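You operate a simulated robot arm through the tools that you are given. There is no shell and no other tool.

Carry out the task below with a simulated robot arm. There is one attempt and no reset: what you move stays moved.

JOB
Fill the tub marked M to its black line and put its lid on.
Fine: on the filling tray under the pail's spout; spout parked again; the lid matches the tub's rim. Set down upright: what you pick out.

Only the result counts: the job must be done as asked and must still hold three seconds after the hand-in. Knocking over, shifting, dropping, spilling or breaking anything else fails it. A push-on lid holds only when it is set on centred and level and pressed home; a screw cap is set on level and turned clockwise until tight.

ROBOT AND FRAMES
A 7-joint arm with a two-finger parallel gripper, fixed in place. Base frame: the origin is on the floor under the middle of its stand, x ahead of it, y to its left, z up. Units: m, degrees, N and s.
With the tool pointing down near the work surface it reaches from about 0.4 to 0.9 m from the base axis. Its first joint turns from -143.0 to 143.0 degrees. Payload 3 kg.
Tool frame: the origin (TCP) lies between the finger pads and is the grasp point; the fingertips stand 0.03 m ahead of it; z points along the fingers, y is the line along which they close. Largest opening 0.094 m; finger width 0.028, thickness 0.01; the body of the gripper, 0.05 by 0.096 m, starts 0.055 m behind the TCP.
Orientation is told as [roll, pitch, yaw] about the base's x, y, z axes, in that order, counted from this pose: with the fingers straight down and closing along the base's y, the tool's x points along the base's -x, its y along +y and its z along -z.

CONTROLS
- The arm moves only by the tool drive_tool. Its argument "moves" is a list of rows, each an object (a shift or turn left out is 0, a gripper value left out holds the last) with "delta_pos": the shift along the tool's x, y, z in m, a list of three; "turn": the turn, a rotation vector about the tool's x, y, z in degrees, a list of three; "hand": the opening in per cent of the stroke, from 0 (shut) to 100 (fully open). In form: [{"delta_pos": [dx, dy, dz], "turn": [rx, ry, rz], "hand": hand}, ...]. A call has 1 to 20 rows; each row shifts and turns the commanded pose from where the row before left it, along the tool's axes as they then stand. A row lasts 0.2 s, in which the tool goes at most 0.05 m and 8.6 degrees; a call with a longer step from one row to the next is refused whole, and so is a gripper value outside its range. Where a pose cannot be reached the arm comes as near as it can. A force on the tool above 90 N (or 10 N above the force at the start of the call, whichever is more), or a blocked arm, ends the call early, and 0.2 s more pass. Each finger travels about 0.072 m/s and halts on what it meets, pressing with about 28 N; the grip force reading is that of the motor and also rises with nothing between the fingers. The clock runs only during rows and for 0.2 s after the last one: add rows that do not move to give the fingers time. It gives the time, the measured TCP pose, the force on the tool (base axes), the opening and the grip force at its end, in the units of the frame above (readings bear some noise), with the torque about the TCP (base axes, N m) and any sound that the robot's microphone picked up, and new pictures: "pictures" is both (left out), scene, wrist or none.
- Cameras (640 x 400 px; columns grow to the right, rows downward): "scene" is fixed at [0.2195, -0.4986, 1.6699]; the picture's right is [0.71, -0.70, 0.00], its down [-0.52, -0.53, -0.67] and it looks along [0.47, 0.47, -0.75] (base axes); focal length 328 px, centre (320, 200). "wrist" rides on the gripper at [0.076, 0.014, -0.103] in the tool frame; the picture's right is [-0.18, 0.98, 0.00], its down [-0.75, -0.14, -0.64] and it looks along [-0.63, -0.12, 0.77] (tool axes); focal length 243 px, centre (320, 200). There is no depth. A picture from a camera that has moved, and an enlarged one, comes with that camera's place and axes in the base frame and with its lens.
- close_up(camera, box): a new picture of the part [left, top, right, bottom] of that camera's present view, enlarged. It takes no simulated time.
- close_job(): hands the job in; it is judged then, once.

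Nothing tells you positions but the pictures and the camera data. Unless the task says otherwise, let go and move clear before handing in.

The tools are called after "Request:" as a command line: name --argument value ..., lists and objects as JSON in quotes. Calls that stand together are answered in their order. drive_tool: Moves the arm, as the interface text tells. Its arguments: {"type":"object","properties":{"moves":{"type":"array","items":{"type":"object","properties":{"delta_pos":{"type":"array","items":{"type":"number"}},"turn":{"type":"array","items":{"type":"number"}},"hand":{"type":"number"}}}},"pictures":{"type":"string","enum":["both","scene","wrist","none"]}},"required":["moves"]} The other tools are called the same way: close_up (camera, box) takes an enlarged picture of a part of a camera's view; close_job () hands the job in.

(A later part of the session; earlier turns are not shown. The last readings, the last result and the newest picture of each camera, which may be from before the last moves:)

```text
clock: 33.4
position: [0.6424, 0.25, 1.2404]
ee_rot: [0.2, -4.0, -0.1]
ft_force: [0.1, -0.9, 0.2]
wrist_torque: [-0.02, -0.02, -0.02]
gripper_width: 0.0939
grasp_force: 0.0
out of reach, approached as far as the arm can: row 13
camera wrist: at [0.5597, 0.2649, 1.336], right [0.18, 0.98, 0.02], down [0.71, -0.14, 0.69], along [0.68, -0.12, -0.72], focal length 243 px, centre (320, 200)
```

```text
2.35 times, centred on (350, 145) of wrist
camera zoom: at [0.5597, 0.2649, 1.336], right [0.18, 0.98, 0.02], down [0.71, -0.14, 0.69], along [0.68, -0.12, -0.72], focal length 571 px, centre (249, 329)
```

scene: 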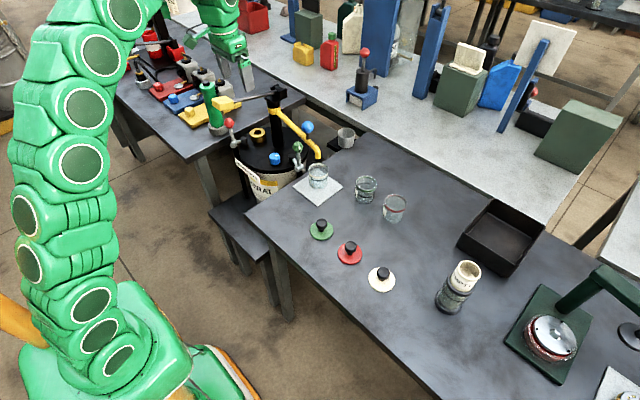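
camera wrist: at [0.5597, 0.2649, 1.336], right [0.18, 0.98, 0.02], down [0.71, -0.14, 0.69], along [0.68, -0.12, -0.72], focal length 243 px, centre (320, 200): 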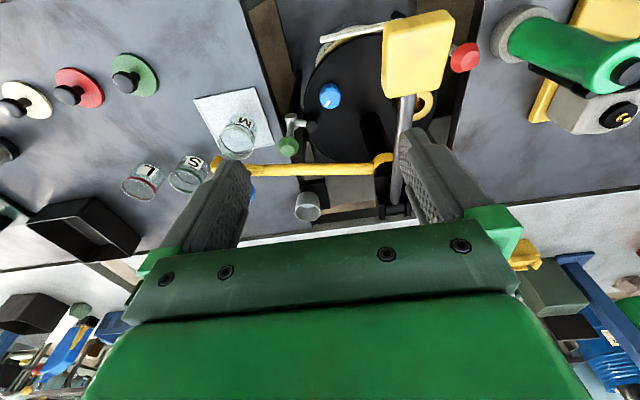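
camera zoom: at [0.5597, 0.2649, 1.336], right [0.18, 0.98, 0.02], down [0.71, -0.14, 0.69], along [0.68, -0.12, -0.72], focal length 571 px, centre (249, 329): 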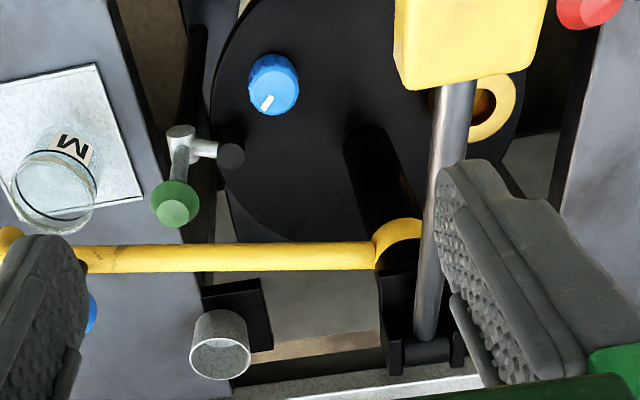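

The grip block is about 4 cm wide, centred near (0.630, 0.333, 1.11), with the lever pivot near (0.85, 0.34, 1.08). I'll level the tool and move above the block.

Request:
drive_tool --moves '[{"turn": [0, 4, 0]}, {"delta_pos": [0.006, 0.0415, 0]}, {"delta_pos": [0.006, 0.0415, 0]}, {"delta_pos": [0, 0, 0.03]}, {}]'

Request:
close_up --camera "wrist" --box '[200, 20, 460, 240]'

Request:
close_up --camera "scene" --box '[190, 60, 290, 130]'

```text
clock: 34.6
position: [0.6309, 0.3334, 1.2109]
ee_rot: [0.3, -0.1, -0.1]
ft_force: [-0.8, 0.3, 0.6]
wrist_torque: [-0.01, 0.02, 0.05]
gripper_width: 0.0942
grasp_force: 0.0
camera wrist: at [0.5545, 0.3478, 1.3124], right [0.18, 0.98, 0.0], down [0.75, -0.14, 0.64], along [0.63, -0.12, -0.77], focal length 243 px, centre (320, 200)
```

scene: 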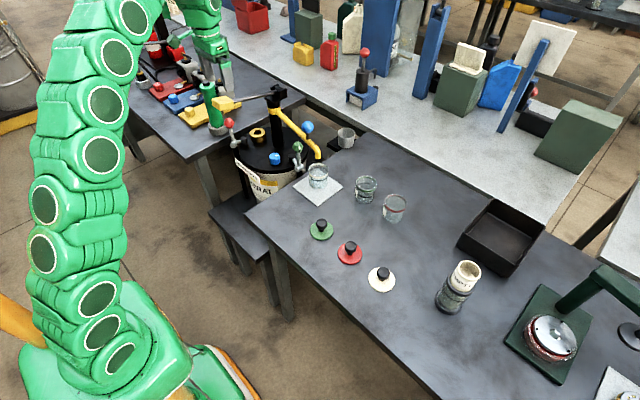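
wrist: 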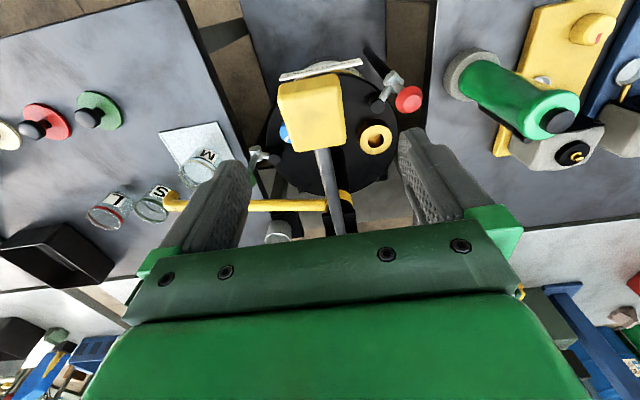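

```text
1.82 times, centred on (330, 130) of wrist
camera zoom: at [0.5545, 0.3478, 1.3124], right [0.18, 0.98, 0.0], down [0.75, -0.14, 0.64], along [0.63, -0.12, -0.77], focal length 441 px, centre (302, 327)
```

zoom: 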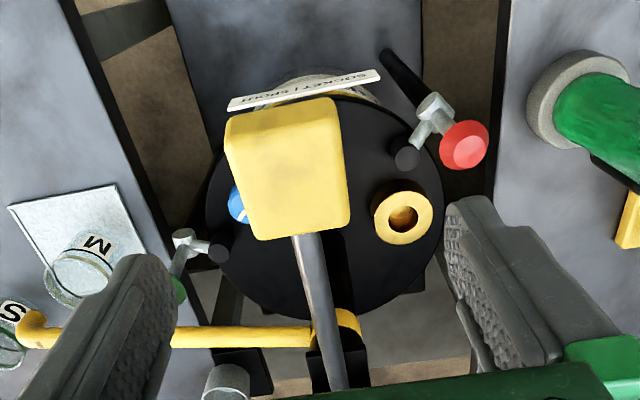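

```text
5.71 times, centred on (240, 95) of scene
camera zoom: at [0.2195, -0.4986, 1.6699], right [0.71, -0.7, 0.0], down [-0.52, -0.53, -0.67], along [0.47, 0.47, -0.75], focal length 1874 px, centre (777, 800)
```

zoom: 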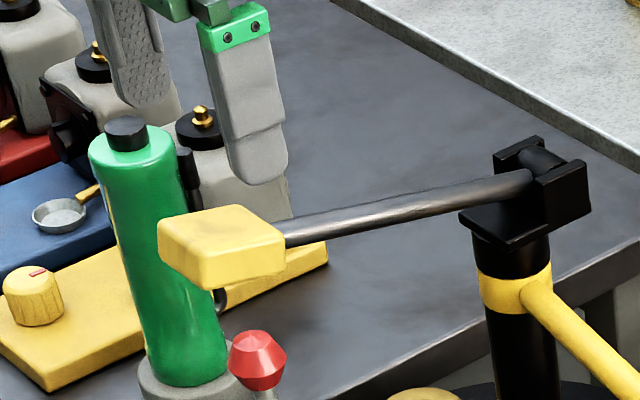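

The block is centred under the tool. Descending around it and gripping.

Request:
drive_tool --moves '[{"delta_pos": [0.004, -0.001, 0.03]}, {"delta_pos": [0, 0, 0.03]}, {"delta_pos": [0, 0, 0.02]}, {"delta_pos": [0, 0, 0.015]}, {}]'

Request:
close_up --camera "wrist" --box '[200, 20, 460, 240]'

Request:
close_up --camera "scene" --box '[190, 60, 290, 130]'

```text
clock: 35.8
position: [0.6265, 0.3319, 1.1153]
ee_rot: [0.2, -0.2, -0.1]
ft_force: [-0.3, 0.0, 0.4]
wrist_torque: [0.02, 0.02, 0.0]
gripper_width: 0.0939
grasp_force: 0.1
camera wrist: at [0.5501, 0.3476, 1.2171], right [0.19, 0.98, 0.0], down [0.75, -0.14, 0.64], along [0.63, -0.12, -0.77], focal length 243 px, centre (320, 200)
```

scene: 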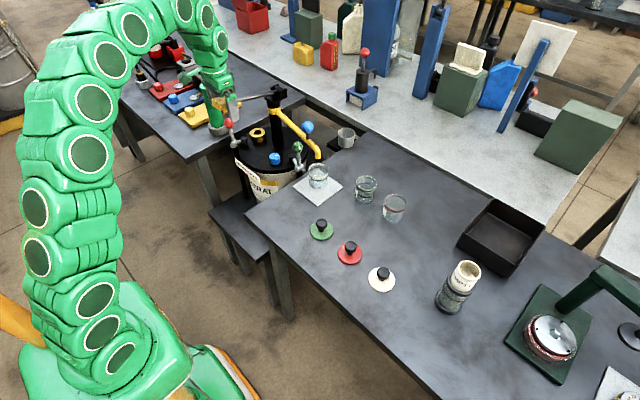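
wrist: 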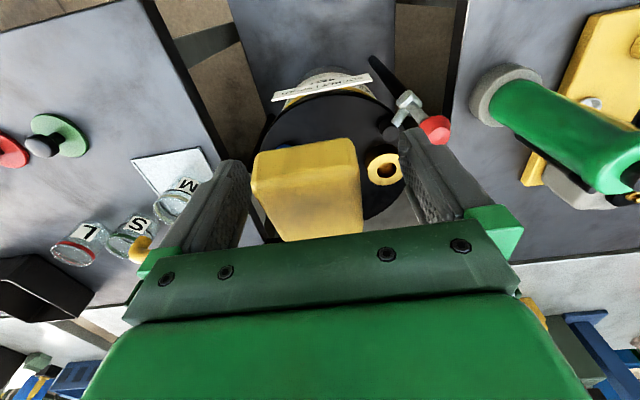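

```text
1.82 times, centred on (330, 130) of wrist
camera zoom: at [0.5501, 0.3476, 1.2171], right [0.19, 0.98, 0.0], down [0.75, -0.14, 0.64], along [0.63, -0.12, -0.77], focal length 441 px, centre (302, 327)
```

zoom: 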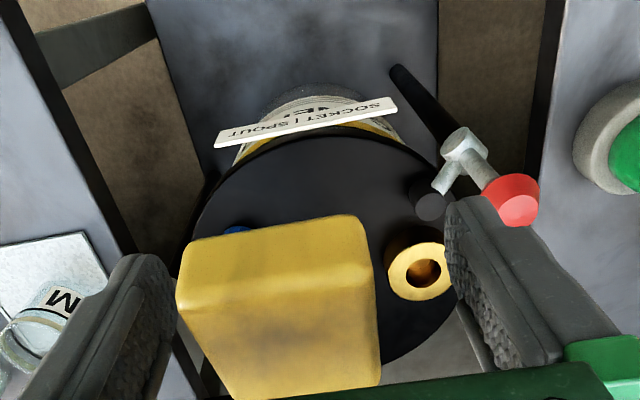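

```text
5.71 times, centred on (240, 95) of scene
camera zoom: at [0.2195, -0.4986, 1.6699], right [0.71, -0.7, 0.0], down [-0.52, -0.53, -0.67], along [0.47, 0.47, -0.75], focal length 1874 px, centre (777, 800)
```

zoom: 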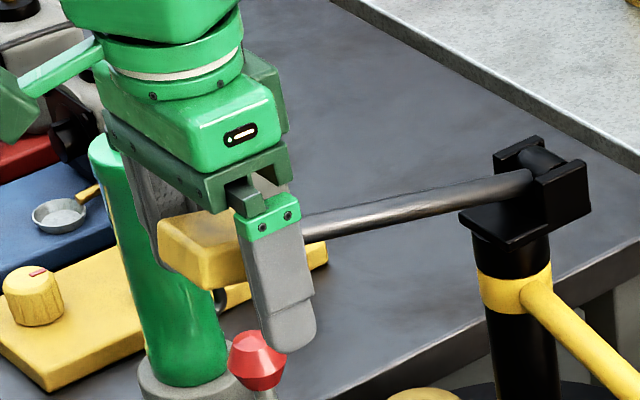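

The fingers straddle the block at its middle. Closing on the grip.

Request:
drive_tool --moves '[{"hand": 0}, {}, {}, {}, {}]'

Request:
close_up --camera "scene" --box '[190, 60, 290, 130]'

Request:
close_up --camera "scene" --box '[290, 120, 350, 200]'

```text
clock: 37.0
position: [0.6265, 0.3295, 1.1167]
ee_rot: [0.0, 0.0, -0.1]
ft_force: [-16.9, -61.3, -1.7]
wrist_torque: [0.64, 0.75, -0.18]
gripper_width: 0.0503
grasp_force: 44.6
camera wrist: at [0.5505, 0.3452, 1.2173], right [0.19, 0.98, 0.0], down [0.75, -0.14, 0.64], along [0.63, -0.12, -0.77], focal length 243 px, centre (320, 200)
```

scene: 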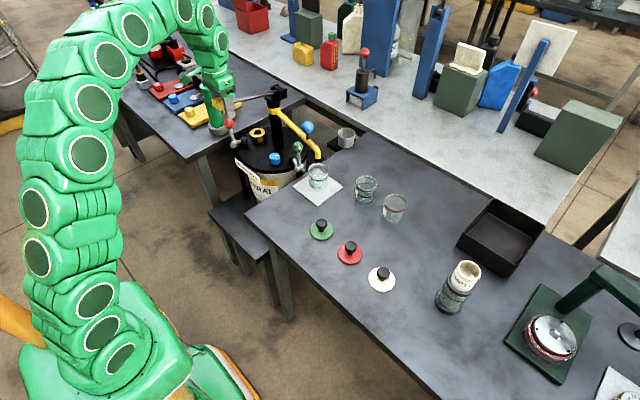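
wrist: 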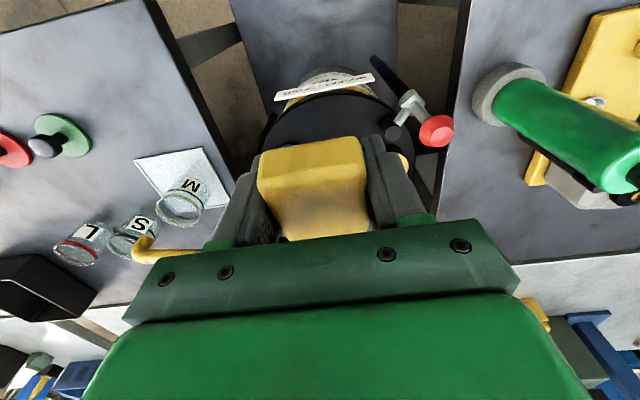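

```text
5.71 times, centred on (240, 95) of scene
camera zoom: at [0.2195, -0.4986, 1.6699], right [0.71, -0.7, 0.0], down [-0.52, -0.53, -0.67], along [0.47, 0.47, -0.75], focal length 1874 px, centre (777, 800)
```

zoom: 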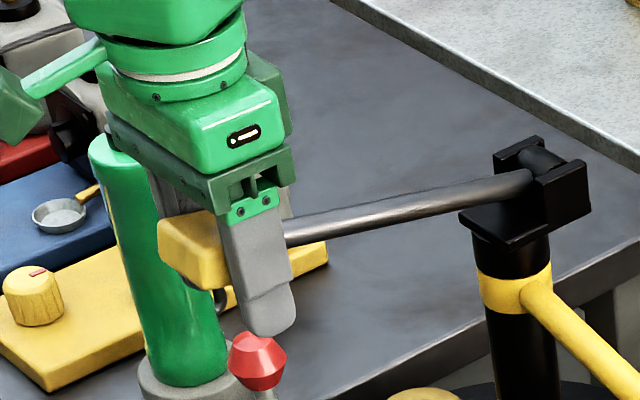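

```text
5.00 times, centred on (320, 160) of scene
camera zoom: at [0.2195, -0.4986, 1.6699], right [0.71, -0.7, 0.0], down [-0.52, -0.53, -0.67], along [0.47, 0.47, -0.75], focal length 1639 px, centre (320, 400)
```

zoom: 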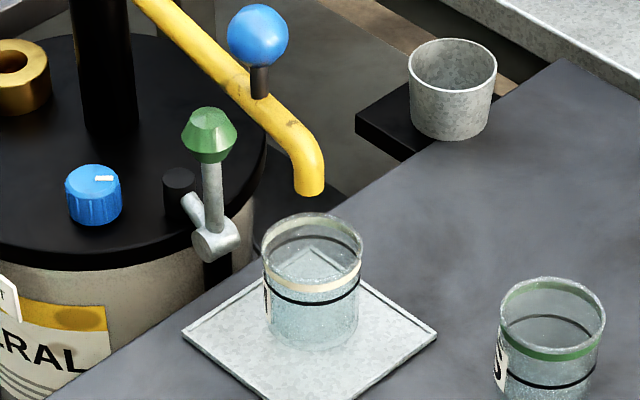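

The grip is held at 50 mm width, with a sideways offset of a few mm that I'll relieve. Then I'll press the lever a little and watch both the spout and the socket.

Request:
drive_tool --moves '[{"delta_pos": [0.0, -0.004, 0]}, {}]' --pictures "none"

```text
clock: 37.6
position: [0.6267, 0.3301, 1.1164]
ee_rot: [0.3, -0.2, 0.0]
ft_force: [-3.0, -17.6, -8.5]
wrist_torque: [-0.23, 0.21, -0.22]
gripper_width: 0.0501
grasp_force: 45.1
```

Request:
drive_tool --moves '[{"delta_pos": [0.0024, -0.001, 0.0196], "turn": [0, -5, 0]}, {}]'

Request:
close_up --camera "scene" --box '[290, 120, 350, 200]'

Request:
close_up --camera "scene" --box '[200, 70, 300, 160]'

```text
clock: 38.2
position: [0.6256, 0.3286, 1.0971]
ee_rot: [0.4, -5.3, -0.1]
ft_force: [-11.8, 2.5, 7.1]
wrist_torque: [-0.58, -0.99, 0.21]
gripper_width: 0.0503
grasp_force: 44.9
camera wrist: at [0.5391, 0.3443, 1.1912], right [0.18, 0.98, 0.02], down [0.69, -0.14, 0.71], along [0.7, -0.11, -0.71], focal length 243 px, centre (320, 200)
```

scene: 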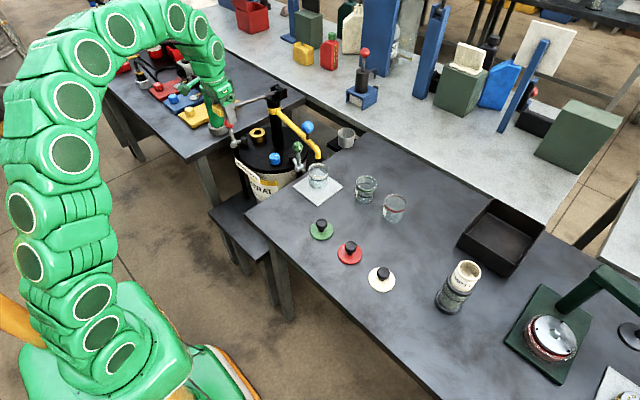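
wrist: 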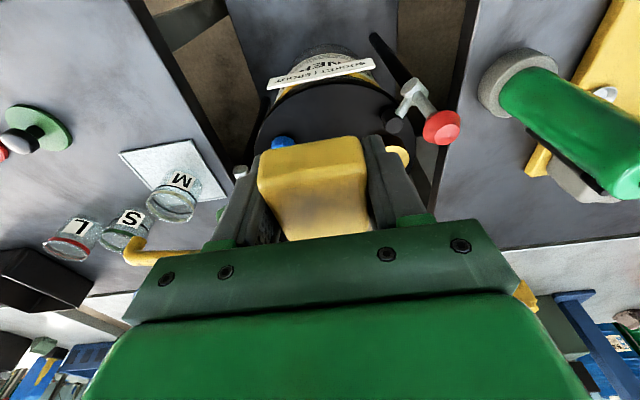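

```text
5.00 times, centred on (320, 160) of scene
camera zoom: at [0.2195, -0.4986, 1.6699], right [0.71, -0.7, 0.0], down [-0.52, -0.53, -0.67], along [0.47, 0.47, -0.75], focal length 1639 px, centre (320, 400)
```

zoom: 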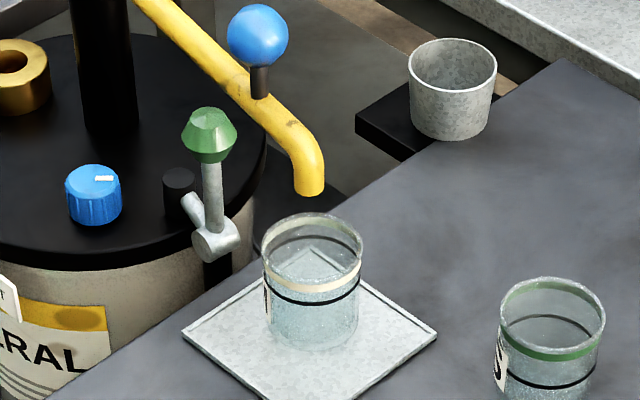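

```text
4.44 times, centred on (250, 115) of scene
camera zoom: at [0.2195, -0.4986, 1.6699], right [0.71, -0.7, 0.0], down [-0.52, -0.53, -0.67], along [0.47, 0.47, -0.75], focal length 1457 px, centre (631, 578)
```

zoom: 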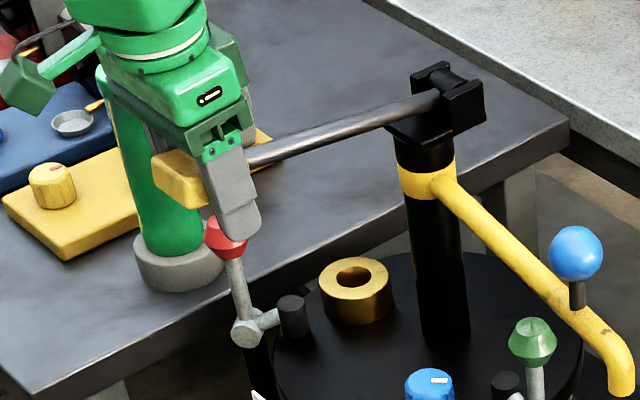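

The lever moves with little force and nothing has come out yet. I'll press further in steps.

Request:
drive_tool --moves '[{"delta_pos": [0.0024, 0, 0.0196], "turn": [0, -5, 0]}, {"delta_pos": [0.0024, 0, 0.0196], "turn": [0, -5, 0]}, {}]'

Request:
close_up --camera "scene" --box '[290, 120, 350, 200]'

Request:
close_up --camera "scene" --box '[200, 70, 300, 160]'

```text
clock: 39.0
position: [0.6244, 0.3294, 1.0581]
ee_rot: [0.3, -15.2, -0.1]
ft_force: [-6.6, 33.7, 1.3]
wrist_torque: [-0.32, 0.2, 0.37]
gripper_width: 0.0502
grasp_force: 44.6
camera wrist: at [0.5244, 0.3444, 1.1351], right [0.18, 0.98, 0.05], down [0.56, -0.15, 0.82], along [0.81, -0.12, -0.58], focal length 243 px, centre (320, 200)
```

scene: 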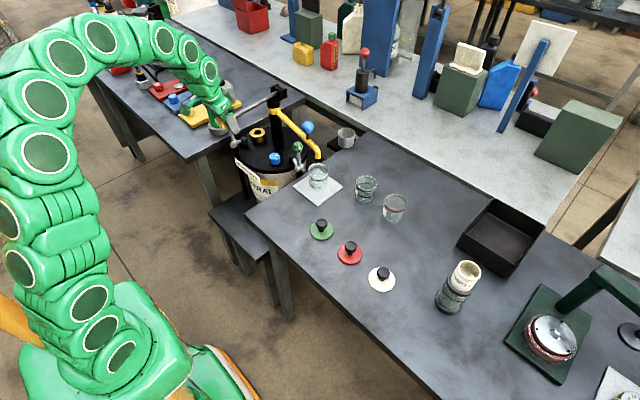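
wrist: 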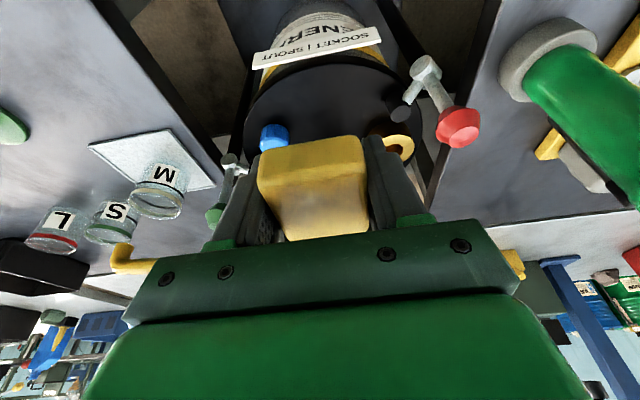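

```text
5.00 times, centred on (320, 160) of scene
camera zoom: at [0.2195, -0.4986, 1.6699], right [0.71, -0.7, 0.0], down [-0.52, -0.53, -0.67], along [0.47, 0.47, -0.75], focal length 1639 px, centre (320, 400)
```

zoom: 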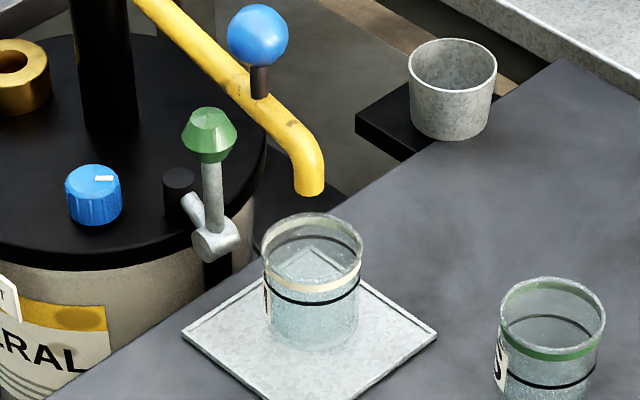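

```text
4.44 times, centred on (250, 115) of scene
camera zoom: at [0.2195, -0.4986, 1.6699], right [0.71, -0.7, 0.0], down [-0.52, -0.53, -0.67], along [0.47, 0.47, -0.75], focal length 1457 px, centre (631, 578)
```

zoom: 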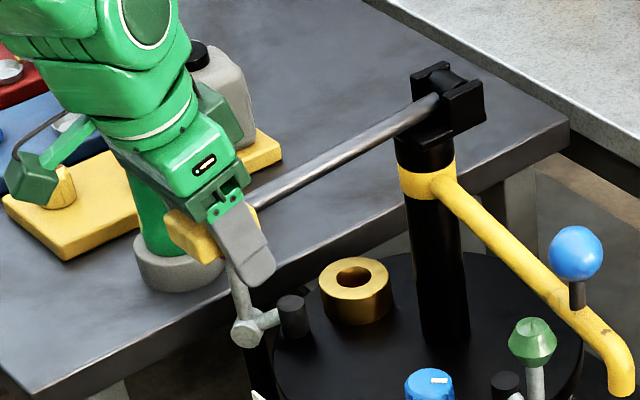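

Request:
drive_tool --moves '[{"delta_pos": [0.0024, 0.002, 0.0196], "turn": [0, -5, 0]}, {"delta_pos": [0.0024, 0, 0.0196], "turn": [0, -5, 0]}, {}]'

Request:
close_up --camera "scene" --box '[290, 120, 350, 200]'

Request:
close_up --camera "scene" --box '[200, 70, 300, 160]'

```text
clock: 39.8
position: [0.6329, 0.3296, 1.0204]
ee_rot: [0.2, -25.4, -0.2]
ft_force: [4.1, -2.2, 36.8]
wrist_torque: [-0.51, 0.24, 0.17]
gripper_width: 0.0504
grasp_force: 45.0
camera wrist: at [0.5202, 0.3448, 1.0794], right [0.17, 0.98, 0.08], down [0.41, -0.14, 0.9], along [0.9, -0.12, -0.42], focal length 243 px, centre (320, 200)
```

scene: 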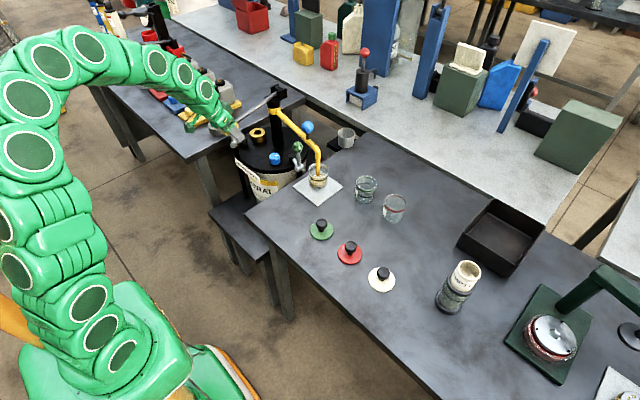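
wrist: 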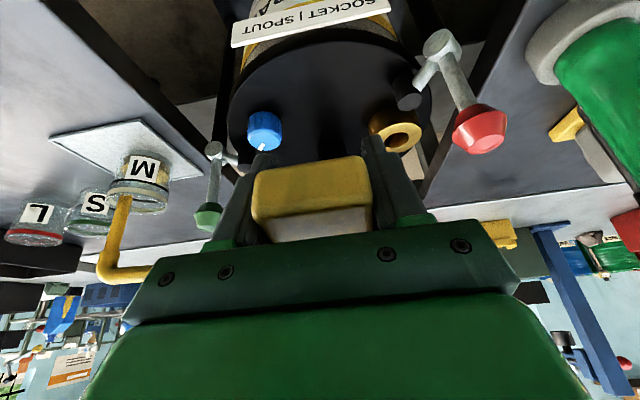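

```text
5.00 times, centred on (320, 160) of scene
camera zoom: at [0.2195, -0.4986, 1.6699], right [0.71, -0.7, 0.0], down [-0.52, -0.53, -0.67], along [0.47, 0.47, -0.75], focal length 1639 px, centre (320, 400)
```

zoom: 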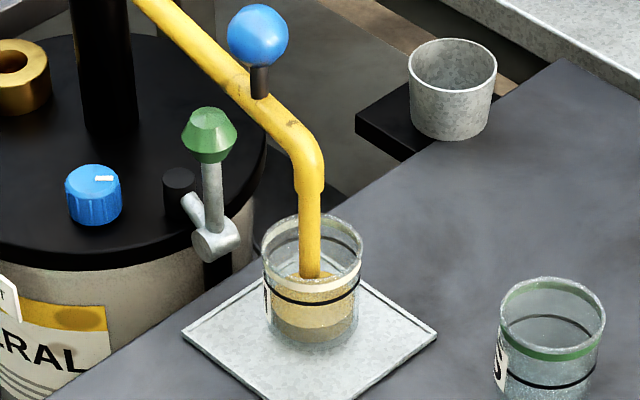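

```text
4.44 times, centred on (250, 115) of scene
camera zoom: at [0.2195, -0.4986, 1.6699], right [0.71, -0.7, 0.0], down [-0.52, -0.53, -0.67], along [0.47, 0.47, -0.75], focal length 1457 px, centre (631, 578)
```

zoom: 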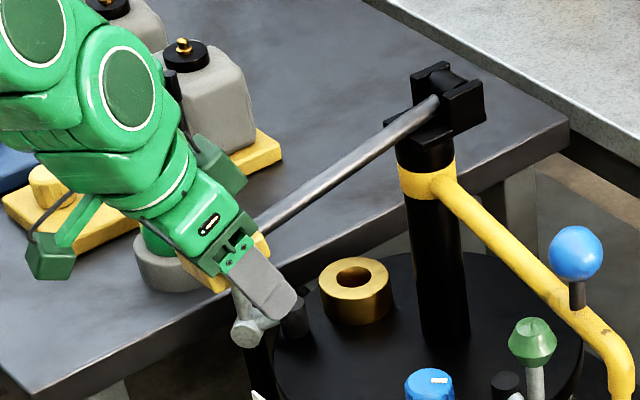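

Product is flowing from the spout into the tub, and the tub level is rising. I'll look at the level closely before any more time passes.

Request:
close_up --camera "scene" --box '[303, 155, 338, 195]'

Request:
close_up --camera "wrist" --box '[90, 140, 190, 230]'

```text
10.00 times, centred on (320, 175) of scene
camera zoom: at [0.2195, -0.4986, 1.6699], right [0.71, -0.7, 0.0], down [-0.52, -0.53, -0.67], along [0.47, 0.47, -0.75], focal length 3279 px, centre (315, 450)
```

zoom: 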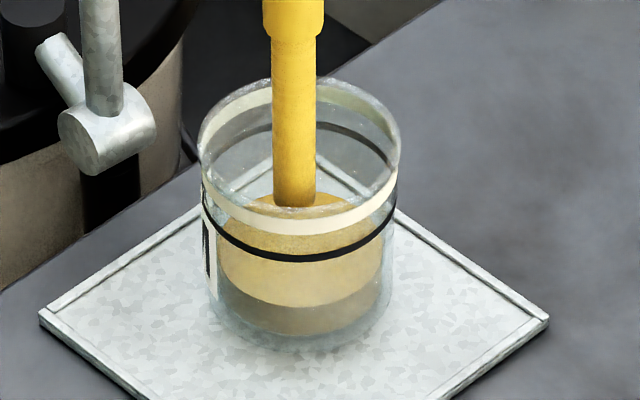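

```text
4.44 times, centred on (140, 185) of wrist
camera zoom: at [0.5202, 0.3448, 1.0794], right [0.17, 0.98, 0.08], down [0.41, -0.14, 0.9], along [0.9, -0.12, -0.42], focal length 1078 px, centre (1120, 267)
```

zoom: 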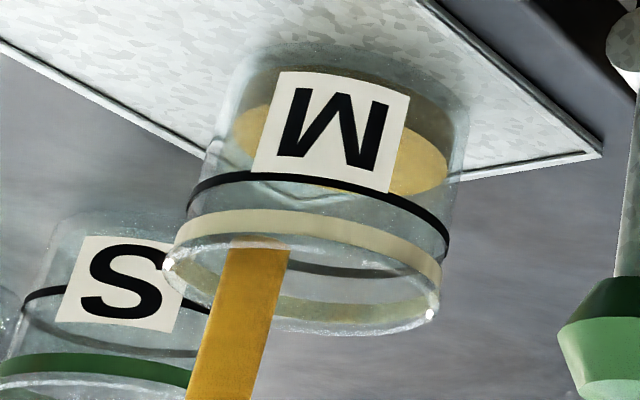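

The product is about 15 mm deep, against a line near 37 mm. I'll lift the lever 10° back to see whether the flow stops and how much the level rises.

Request:
drive_tool --moves '[{"delta_pos": [-0.0041, 0, -0.0193], "turn": [0, 5, 0]}, {"delta_pos": [-0.0041, 0, -0.0193], "turn": [0, 5, 0]}]'

Request:
close_up --camera "scene" --box '[303, 155, 338, 195]'

Request:
close_up --camera "wrist" --box '[90, 120, 210, 230]'

```text
clock: 40.4
position: [0.6245, 0.3289, 1.0563]
ee_rot: [0.1, -14.9, -0.1]
ft_force: [3.3, -4.9, -3.9]
wrist_torque: [-0.09, 1.54, 0.08]
gripper_width: 0.0502
grasp_force: 44.6
camera wrist: at [0.5248, 0.345, 1.1343], right [0.18, 0.98, 0.05], down [0.56, -0.14, 0.81], along [0.81, -0.12, -0.58], focal length 243 px, centre (320, 200)
```

scene: 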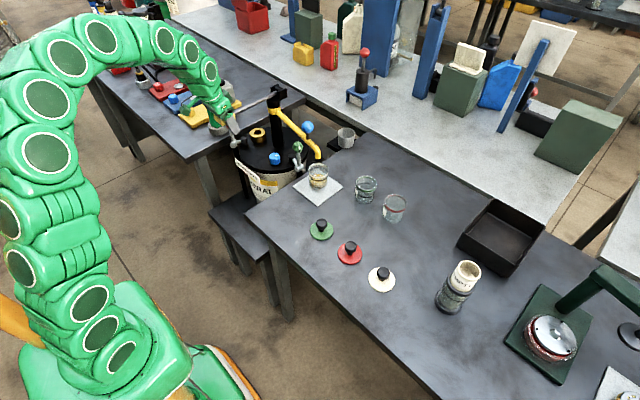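
wrist: 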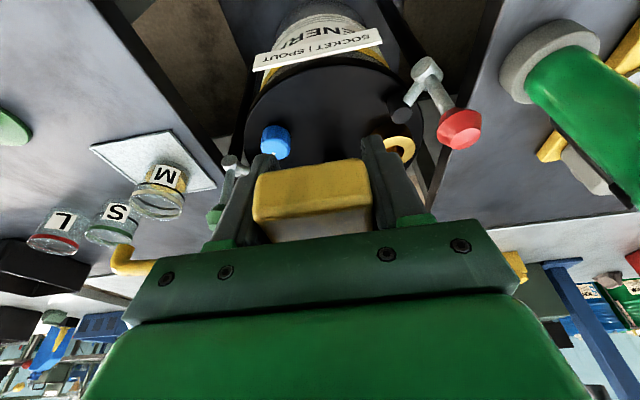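

```text
10.00 times, centred on (320, 175) of scene
camera zoom: at [0.2195, -0.4986, 1.6699], right [0.71, -0.7, 0.0], down [-0.52, -0.53, -0.67], along [0.47, 0.47, -0.75], focal length 3279 px, centre (315, 450)
```

zoom: 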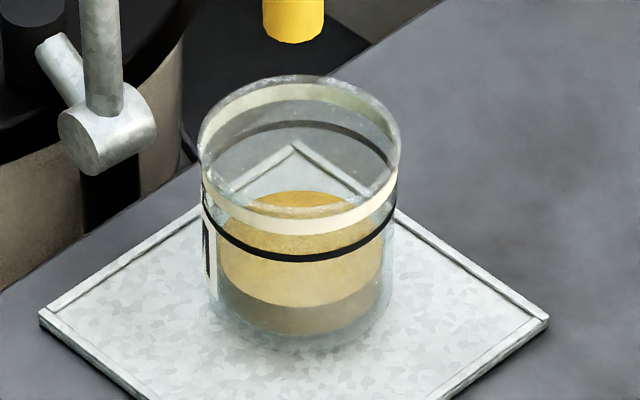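

```text
3.64 times, centred on (150, 175) of wrist
camera zoom: at [0.5248, 0.345, 1.1343], right [0.18, 0.98, 0.05], down [0.56, -0.14, 0.81], along [0.81, -0.12, -0.58], focal length 882 px, centre (938, 291)
```

zoom: 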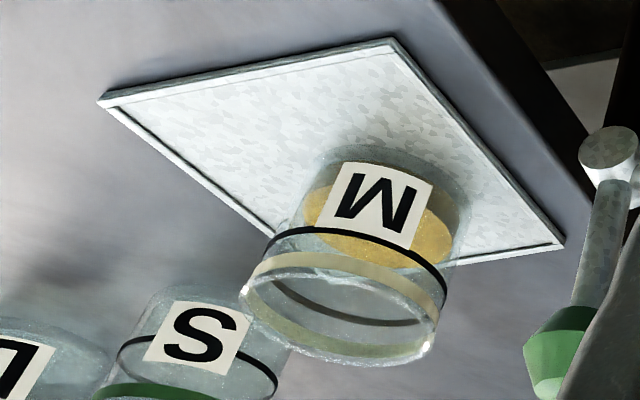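

The flow stopped and the level held at about 15 mm of product; the line needs about 42 mm. I'll press down again 5° at a time to learn how much each stroke delivers.

Request:
drive_tool --moves '[{"delta_pos": [0.0024, 0, 0.0196], "turn": [0, -5, 0]}]' --pictures "none"

Request:
close_up --camera "scene" --box '[303, 155, 338, 195]'

```text
clock: 40.8
position: [0.6278, 0.3294, 1.0389]
ee_rot: [0.2, -20.0, -0.1]
ft_force: [0.4, -7.2, -1.4]
wrist_torque: [-0.28, 1.32, 0.08]
gripper_width: 0.0502
grasp_force: 45.2
```

```text
10.00 times, centred on (320, 175) of scene
camera zoom: at [0.2195, -0.4986, 1.6699], right [0.71, -0.7, 0.0], down [-0.52, -0.53, -0.67], along [0.47, 0.47, -0.75], focal length 3279 px, centre (315, 450)
```

zoom: 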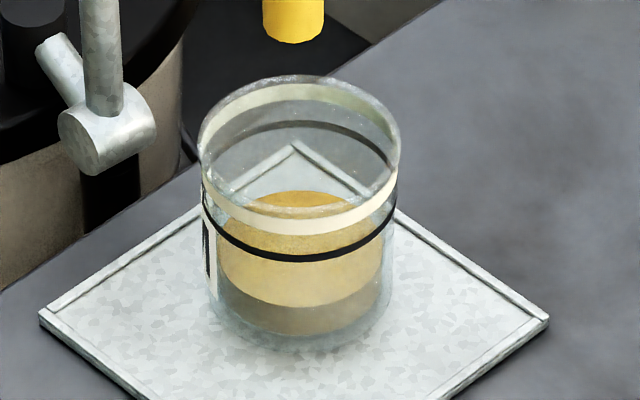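

Request:
drive_tool --moves '[{"delta_pos": [0.0024, 0, 0.0196], "turn": [0, -5, 0]}]' --pictures "none"

Request:
close_up --camera "scene" --box '[303, 155, 338, 195]'

```text
clock: 41.2
position: [0.6325, 0.3294, 1.0196]
ee_rot: [0.2, -25.1, -0.2]
ft_force: [-10.6, -16.0, 16.1]
wrist_torque: [-0.1, 1.16, 0.14]
gripper_width: 0.0501
grasp_force: 45.2
```

```text
10.00 times, centred on (320, 175) of scene
camera zoom: at [0.2195, -0.4986, 1.6699], right [0.71, -0.7, 0.0], down [-0.52, -0.53, -0.67], along [0.47, 0.47, -0.75], focal length 3279 px, centre (315, 450)
```

zoom: 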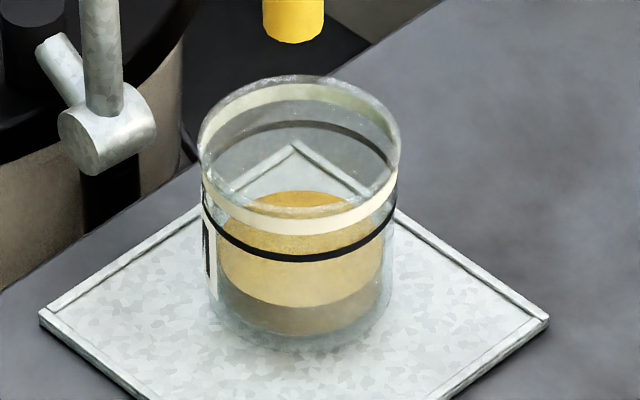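

No extra product came out, so it's a fixed shot per full stroke that needs the lever back at the top. I'll raise the lever fully, then make a second full stroke.

Request:
drive_tool --moves '[{"delta_pos": [-0.0041, 0, -0.0193], "turn": [0, 5, 0]}, {"delta_pos": [-0.0041, 0, -0.0193], "turn": [0, 5, 0]}, {"delta_pos": [-0.0041, 0, -0.0193], "turn": [0, 5, 0]}, {"delta_pos": [-0.0041, 0, -0.0193], "turn": [0, 5, 0]}, {"delta_pos": [-0.0041, 0, -0.0193], "turn": [0, 5, 0]}, {}]'

Request:
close_up --camera "scene" --box '[200, 70, 300, 160]'

Request:
close_up --camera "scene" --box '[303, 155, 338, 195]'

```text
clock: 42.6
position: [0.6283, 0.3304, 1.116]
ee_rot: [0.1, 0.1, -0.2]
ft_force: [-2.5, -17.7, -36.8]
wrist_torque: [0.11, 0.2, 0.22]
gripper_width: 0.0504
grasp_force: 45.0
camera wrist: at [0.5516, 0.3449, 1.2167], right [0.19, 0.98, 0.0], down [0.75, -0.14, 0.64], along [0.63, -0.12, -0.77], focal length 243 px, centre (320, 200)
```

scene: 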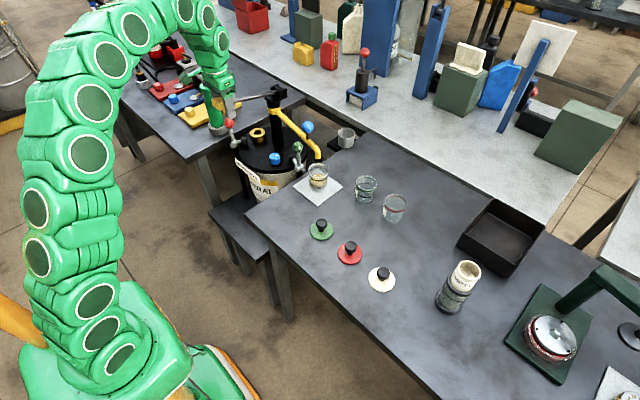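
wrist: 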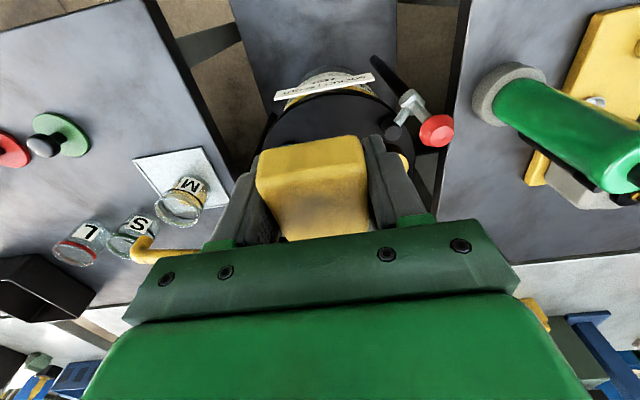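

```text
4.44 times, centred on (250, 115) of scene
camera zoom: at [0.2195, -0.4986, 1.6699], right [0.71, -0.7, 0.0], down [-0.52, -0.53, -0.67], along [0.47, 0.47, -0.75], focal length 1457 px, centre (631, 578)
```

zoom: 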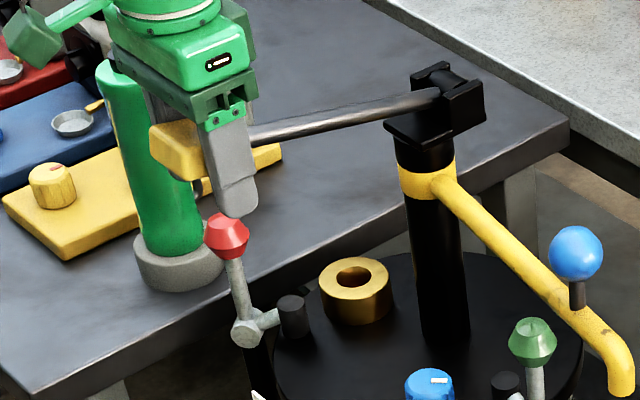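

```text
10.00 times, centred on (320, 175) of scene
camera zoom: at [0.2195, -0.4986, 1.6699], right [0.71, -0.7, 0.0], down [-0.52, -0.53, -0.67], along [0.47, 0.47, -0.75], focal length 3279 px, centre (315, 450)
```

zoom: 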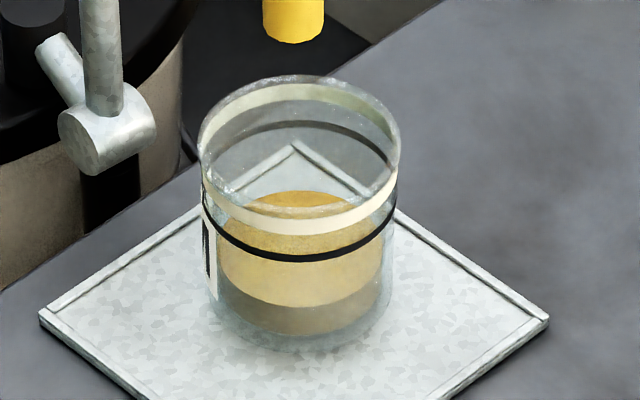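

The lever is back at its upper stop. Now a second full down-stroke.

Request:
drive_tool --moves '[{"delta_pos": [0.0024, 0, 0.0196], "turn": [0, -5, 0]}, {"delta_pos": [0.0024, 0, 0.0196], "turn": [0, -5, 0]}, {"delta_pos": [0.0024, 0, 0.0196], "turn": [0, -5, 0]}, {"delta_pos": [0.0024, 0, 0.0196], "turn": [0, -5, 0]}]' --pictures "none"

Request:
close_up --camera "scene" --box '[303, 155, 338, 195]'

```text
clock: 43.6
position: [0.6295, 0.3303, 1.0381]
ee_rot: [0.3, -20.2, -0.2]
ft_force: [6.2, -21.5, 3.3]
wrist_torque: [-0.21, 0.58, 0.16]
gripper_width: 0.0504
grasp_force: 45.2
```

```text
10.00 times, centred on (320, 175) of scene
camera zoom: at [0.2195, -0.4986, 1.6699], right [0.71, -0.7, 0.0], down [-0.52, -0.53, -0.67], along [0.47, 0.47, -0.75], focal length 3279 px, centre (315, 450)
```

zoom: 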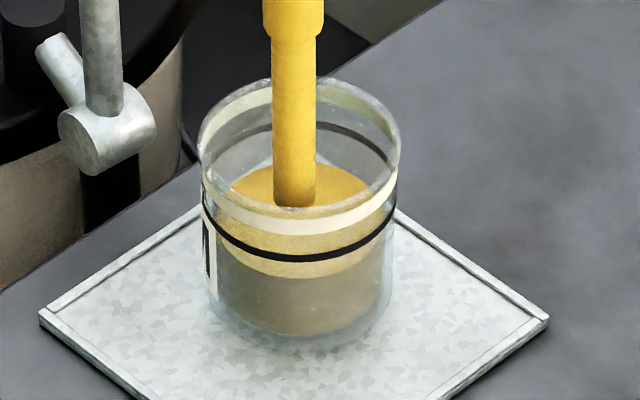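

The second shot brought it to about 29 mm, so each stroke gives ~14 mm and a third should reach the line at ~42 mm. I'll raise the lever and recheck.

Request:
drive_tool --moves '[{"delta_pos": [-0.0041, 0, -0.0193], "turn": [0, 5, 0]}, {"delta_pos": [-0.0041, 0, -0.0193], "turn": [0, 5, 0]}, {"delta_pos": [-0.0041, 0, -0.0193], "turn": [0, 5, 0]}, {"delta_pos": [-0.0041, 0, -0.0193], "turn": [0, 5, 0]}, {}]' --pictures "none"

Request:
close_up --camera "scene" --box '[303, 155, 338, 195]'

Request:
close_up --camera "wrist" --box '[120, 140, 240, 240]'

```text
clock: 44.8
position: [0.6269, 0.3299, 1.1141]
ee_rot: [0.1, 0.0, -0.1]
ft_force: [12.8, -10.0, -15.0]
wrist_torque: [-0.47, -0.22, -0.02]
gripper_width: 0.0503
grasp_force: 45.4
```

```text
10.00 times, centred on (320, 175) of scene
camera zoom: at [0.2195, -0.4986, 1.6699], right [0.71, -0.7, 0.0], down [-0.52, -0.53, -0.67], along [0.47, 0.47, -0.75], focal length 3279 px, centre (315, 450)
```

zoom: 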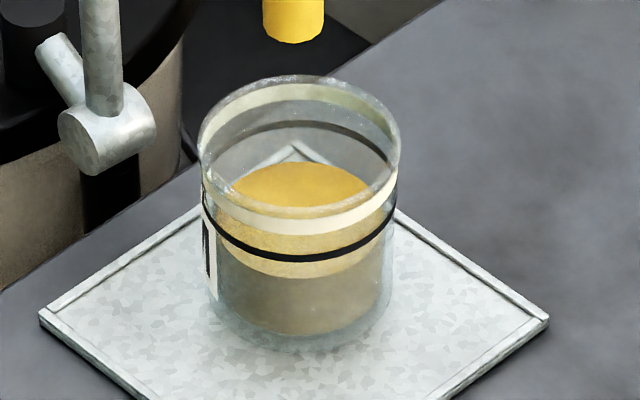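

```text
4.00 times, centred on (180, 190) of wrist
camera zoom: at [0.551, 0.3447, 1.2167], right [0.19, 0.98, 0.0], down [0.75, -0.14, 0.64], along [0.63, -0.12, -0.77], focal length 970 px, centre (880, 240)
```

zoom: 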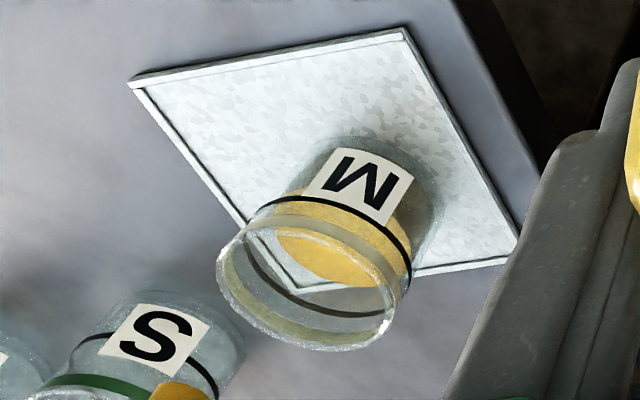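

One more shot should bring it exactly to the line. Third stroke now.

Request:
drive_tool --moves '[{"delta_pos": [0.0024, 0, 0.0196], "turn": [0, -5, 0]}, {"delta_pos": [0.0024, 0, 0.0196], "turn": [0, -5, 0]}, {"delta_pos": [0.0024, 0, 0.0196], "turn": [0, -5, 0]}, {"delta_pos": [0.0024, 0, 0.0196], "turn": [0, -5, 0]}]' --pictures "none"

Request:
close_up --camera "scene" --box '[303, 155, 338, 195]'

```text
clock: 45.8
position: [0.6276, 0.3293, 1.0375]
ee_rot: [0.2, -20.1, -0.1]
ft_force: [-23.2, -9.0, 3.7]
wrist_torque: [-0.31, -0.7, -0.15]
gripper_width: 0.0505
grasp_force: 44.8
```

```text
10.00 times, centred on (320, 175) of scene
camera zoom: at [0.2195, -0.4986, 1.6699], right [0.71, -0.7, 0.0], down [-0.52, -0.53, -0.67], along [0.47, 0.47, -0.75], focal length 3279 px, centre (315, 450)
```

zoom: 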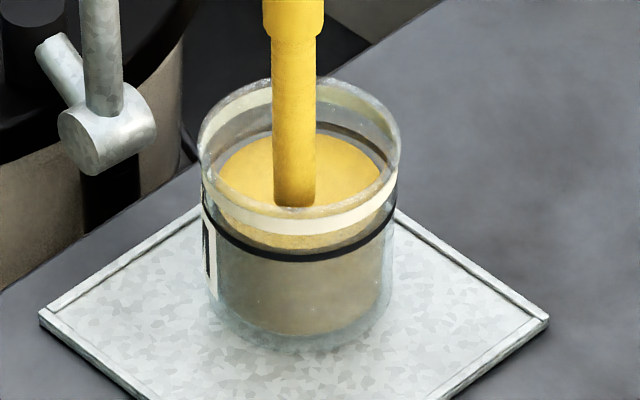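

The product surface now meets the black line. I'll raise the lever back to its rest position, then check and release.

Request:
drive_tool --moves '[{"delta_pos": [-0.0041, 0, -0.0193], "turn": [0, 5, 0]}, {"delta_pos": [-0.0041, 0, -0.0193], "turn": [0, 5, 0]}, {"delta_pos": [-0.0041, 0, -0.0193], "turn": [0, 5, 0]}, {"delta_pos": [-0.0041, 0, -0.0193], "turn": [0, 5, 0]}, {}]'

Request:
close_up --camera "scene" --box '[303, 155, 338, 195]'

Request:
close_up --camera "wrist" --box '[120, 140, 240, 240]'

```text
clock: 47.0
position: [0.6285, 0.3289, 1.1161]
ee_rot: [0.2, 0.0, -0.1]
ft_force: [9.2, 11.6, -27.9]
wrist_torque: [-0.51, -0.37, 0.19]
gripper_width: 0.0504
grasp_force: 45.0
camera wrist: at [0.5514, 0.3448, 1.2169], right [0.19, 0.98, 0.0], down [0.75, -0.14, 0.64], along [0.63, -0.12, -0.77], focal length 243 px, centre (320, 200)
```

scene: 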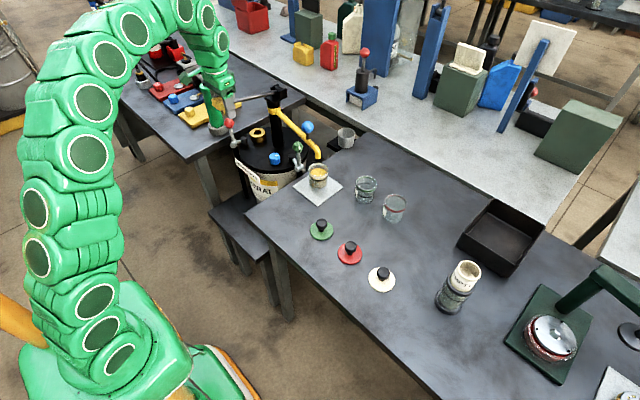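
wrist: 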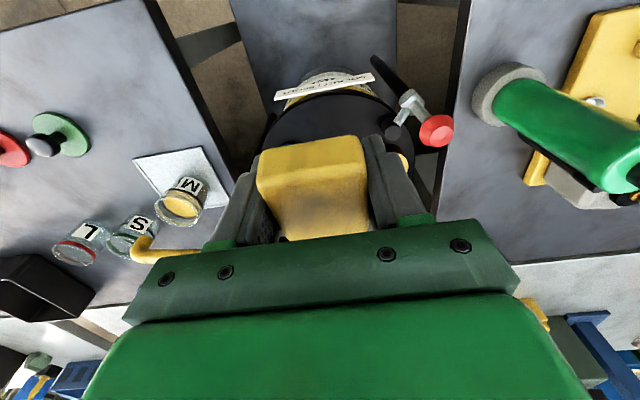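

```text
10.00 times, centred on (320, 175) of scene
camera zoom: at [0.2195, -0.4986, 1.6699], right [0.71, -0.7, 0.0], down [-0.52, -0.53, -0.67], along [0.47, 0.47, -0.75], focal length 3279 px, centre (315, 450)
```

zoom: 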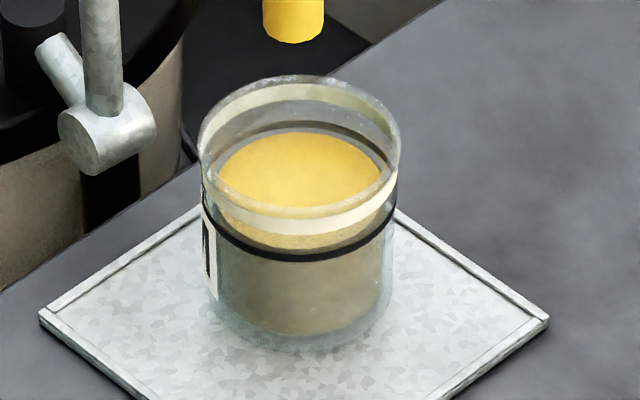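

```text
4.00 times, centred on (180, 190) of wrist
camera zoom: at [0.5514, 0.3448, 1.2169], right [0.19, 0.98, 0.0], down [0.75, -0.14, 0.64], along [0.63, -0.12, -0.77], focal length 970 px, centre (880, 240)
```

zoom: 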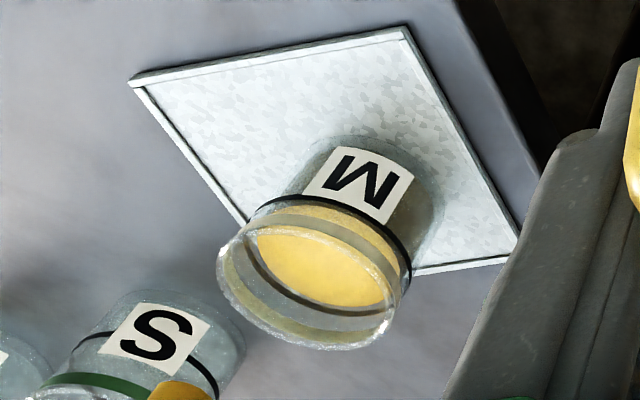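

The fill level matches the black line. I'll release the lever and rise straight up, watching that the lever stays put.

Request:
drive_tool --moves '[{"delta_pos": [0, 0, 0.002], "hand": 100}, {}, {}]' --pictures "scene"

Request:
close_up --camera "scene" --box '[200, 70, 300, 160]'

```text
clock: 47.8
position: [0.6273, 0.3289, 1.1141]
ee_rot: [0.2, -0.2, 0.0]
ft_force: [-0.3, 0.9, -0.1]
wrist_torque: [-0.01, -0.03, 0.01]
gripper_width: 0.0941
grasp_force: 0.1
```

scene: 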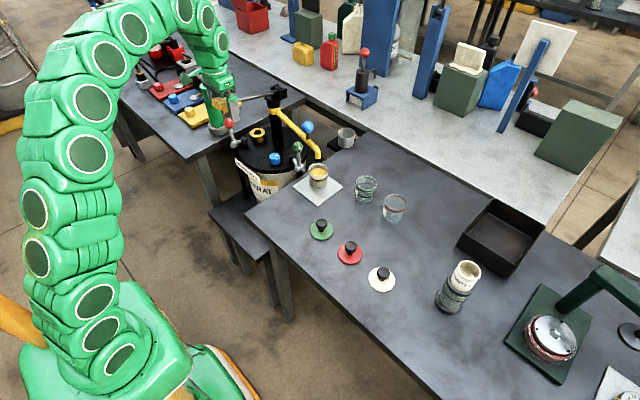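

```text
4.44 times, centred on (250, 115) of scene
camera zoom: at [0.2195, -0.4986, 1.6699], right [0.71, -0.7, 0.0], down [-0.52, -0.53, -0.67], along [0.47, 0.47, -0.75], focal length 1457 px, centre (631, 578)
```

zoom: 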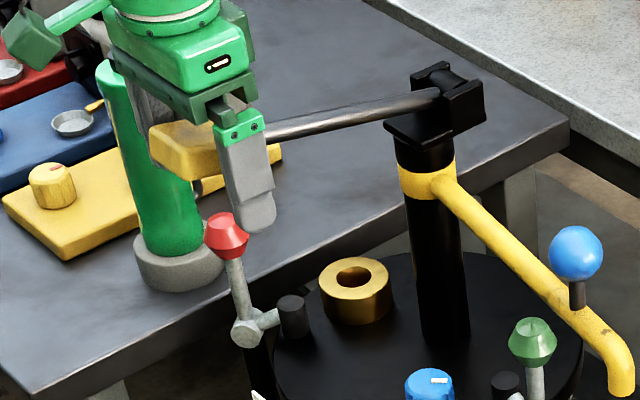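

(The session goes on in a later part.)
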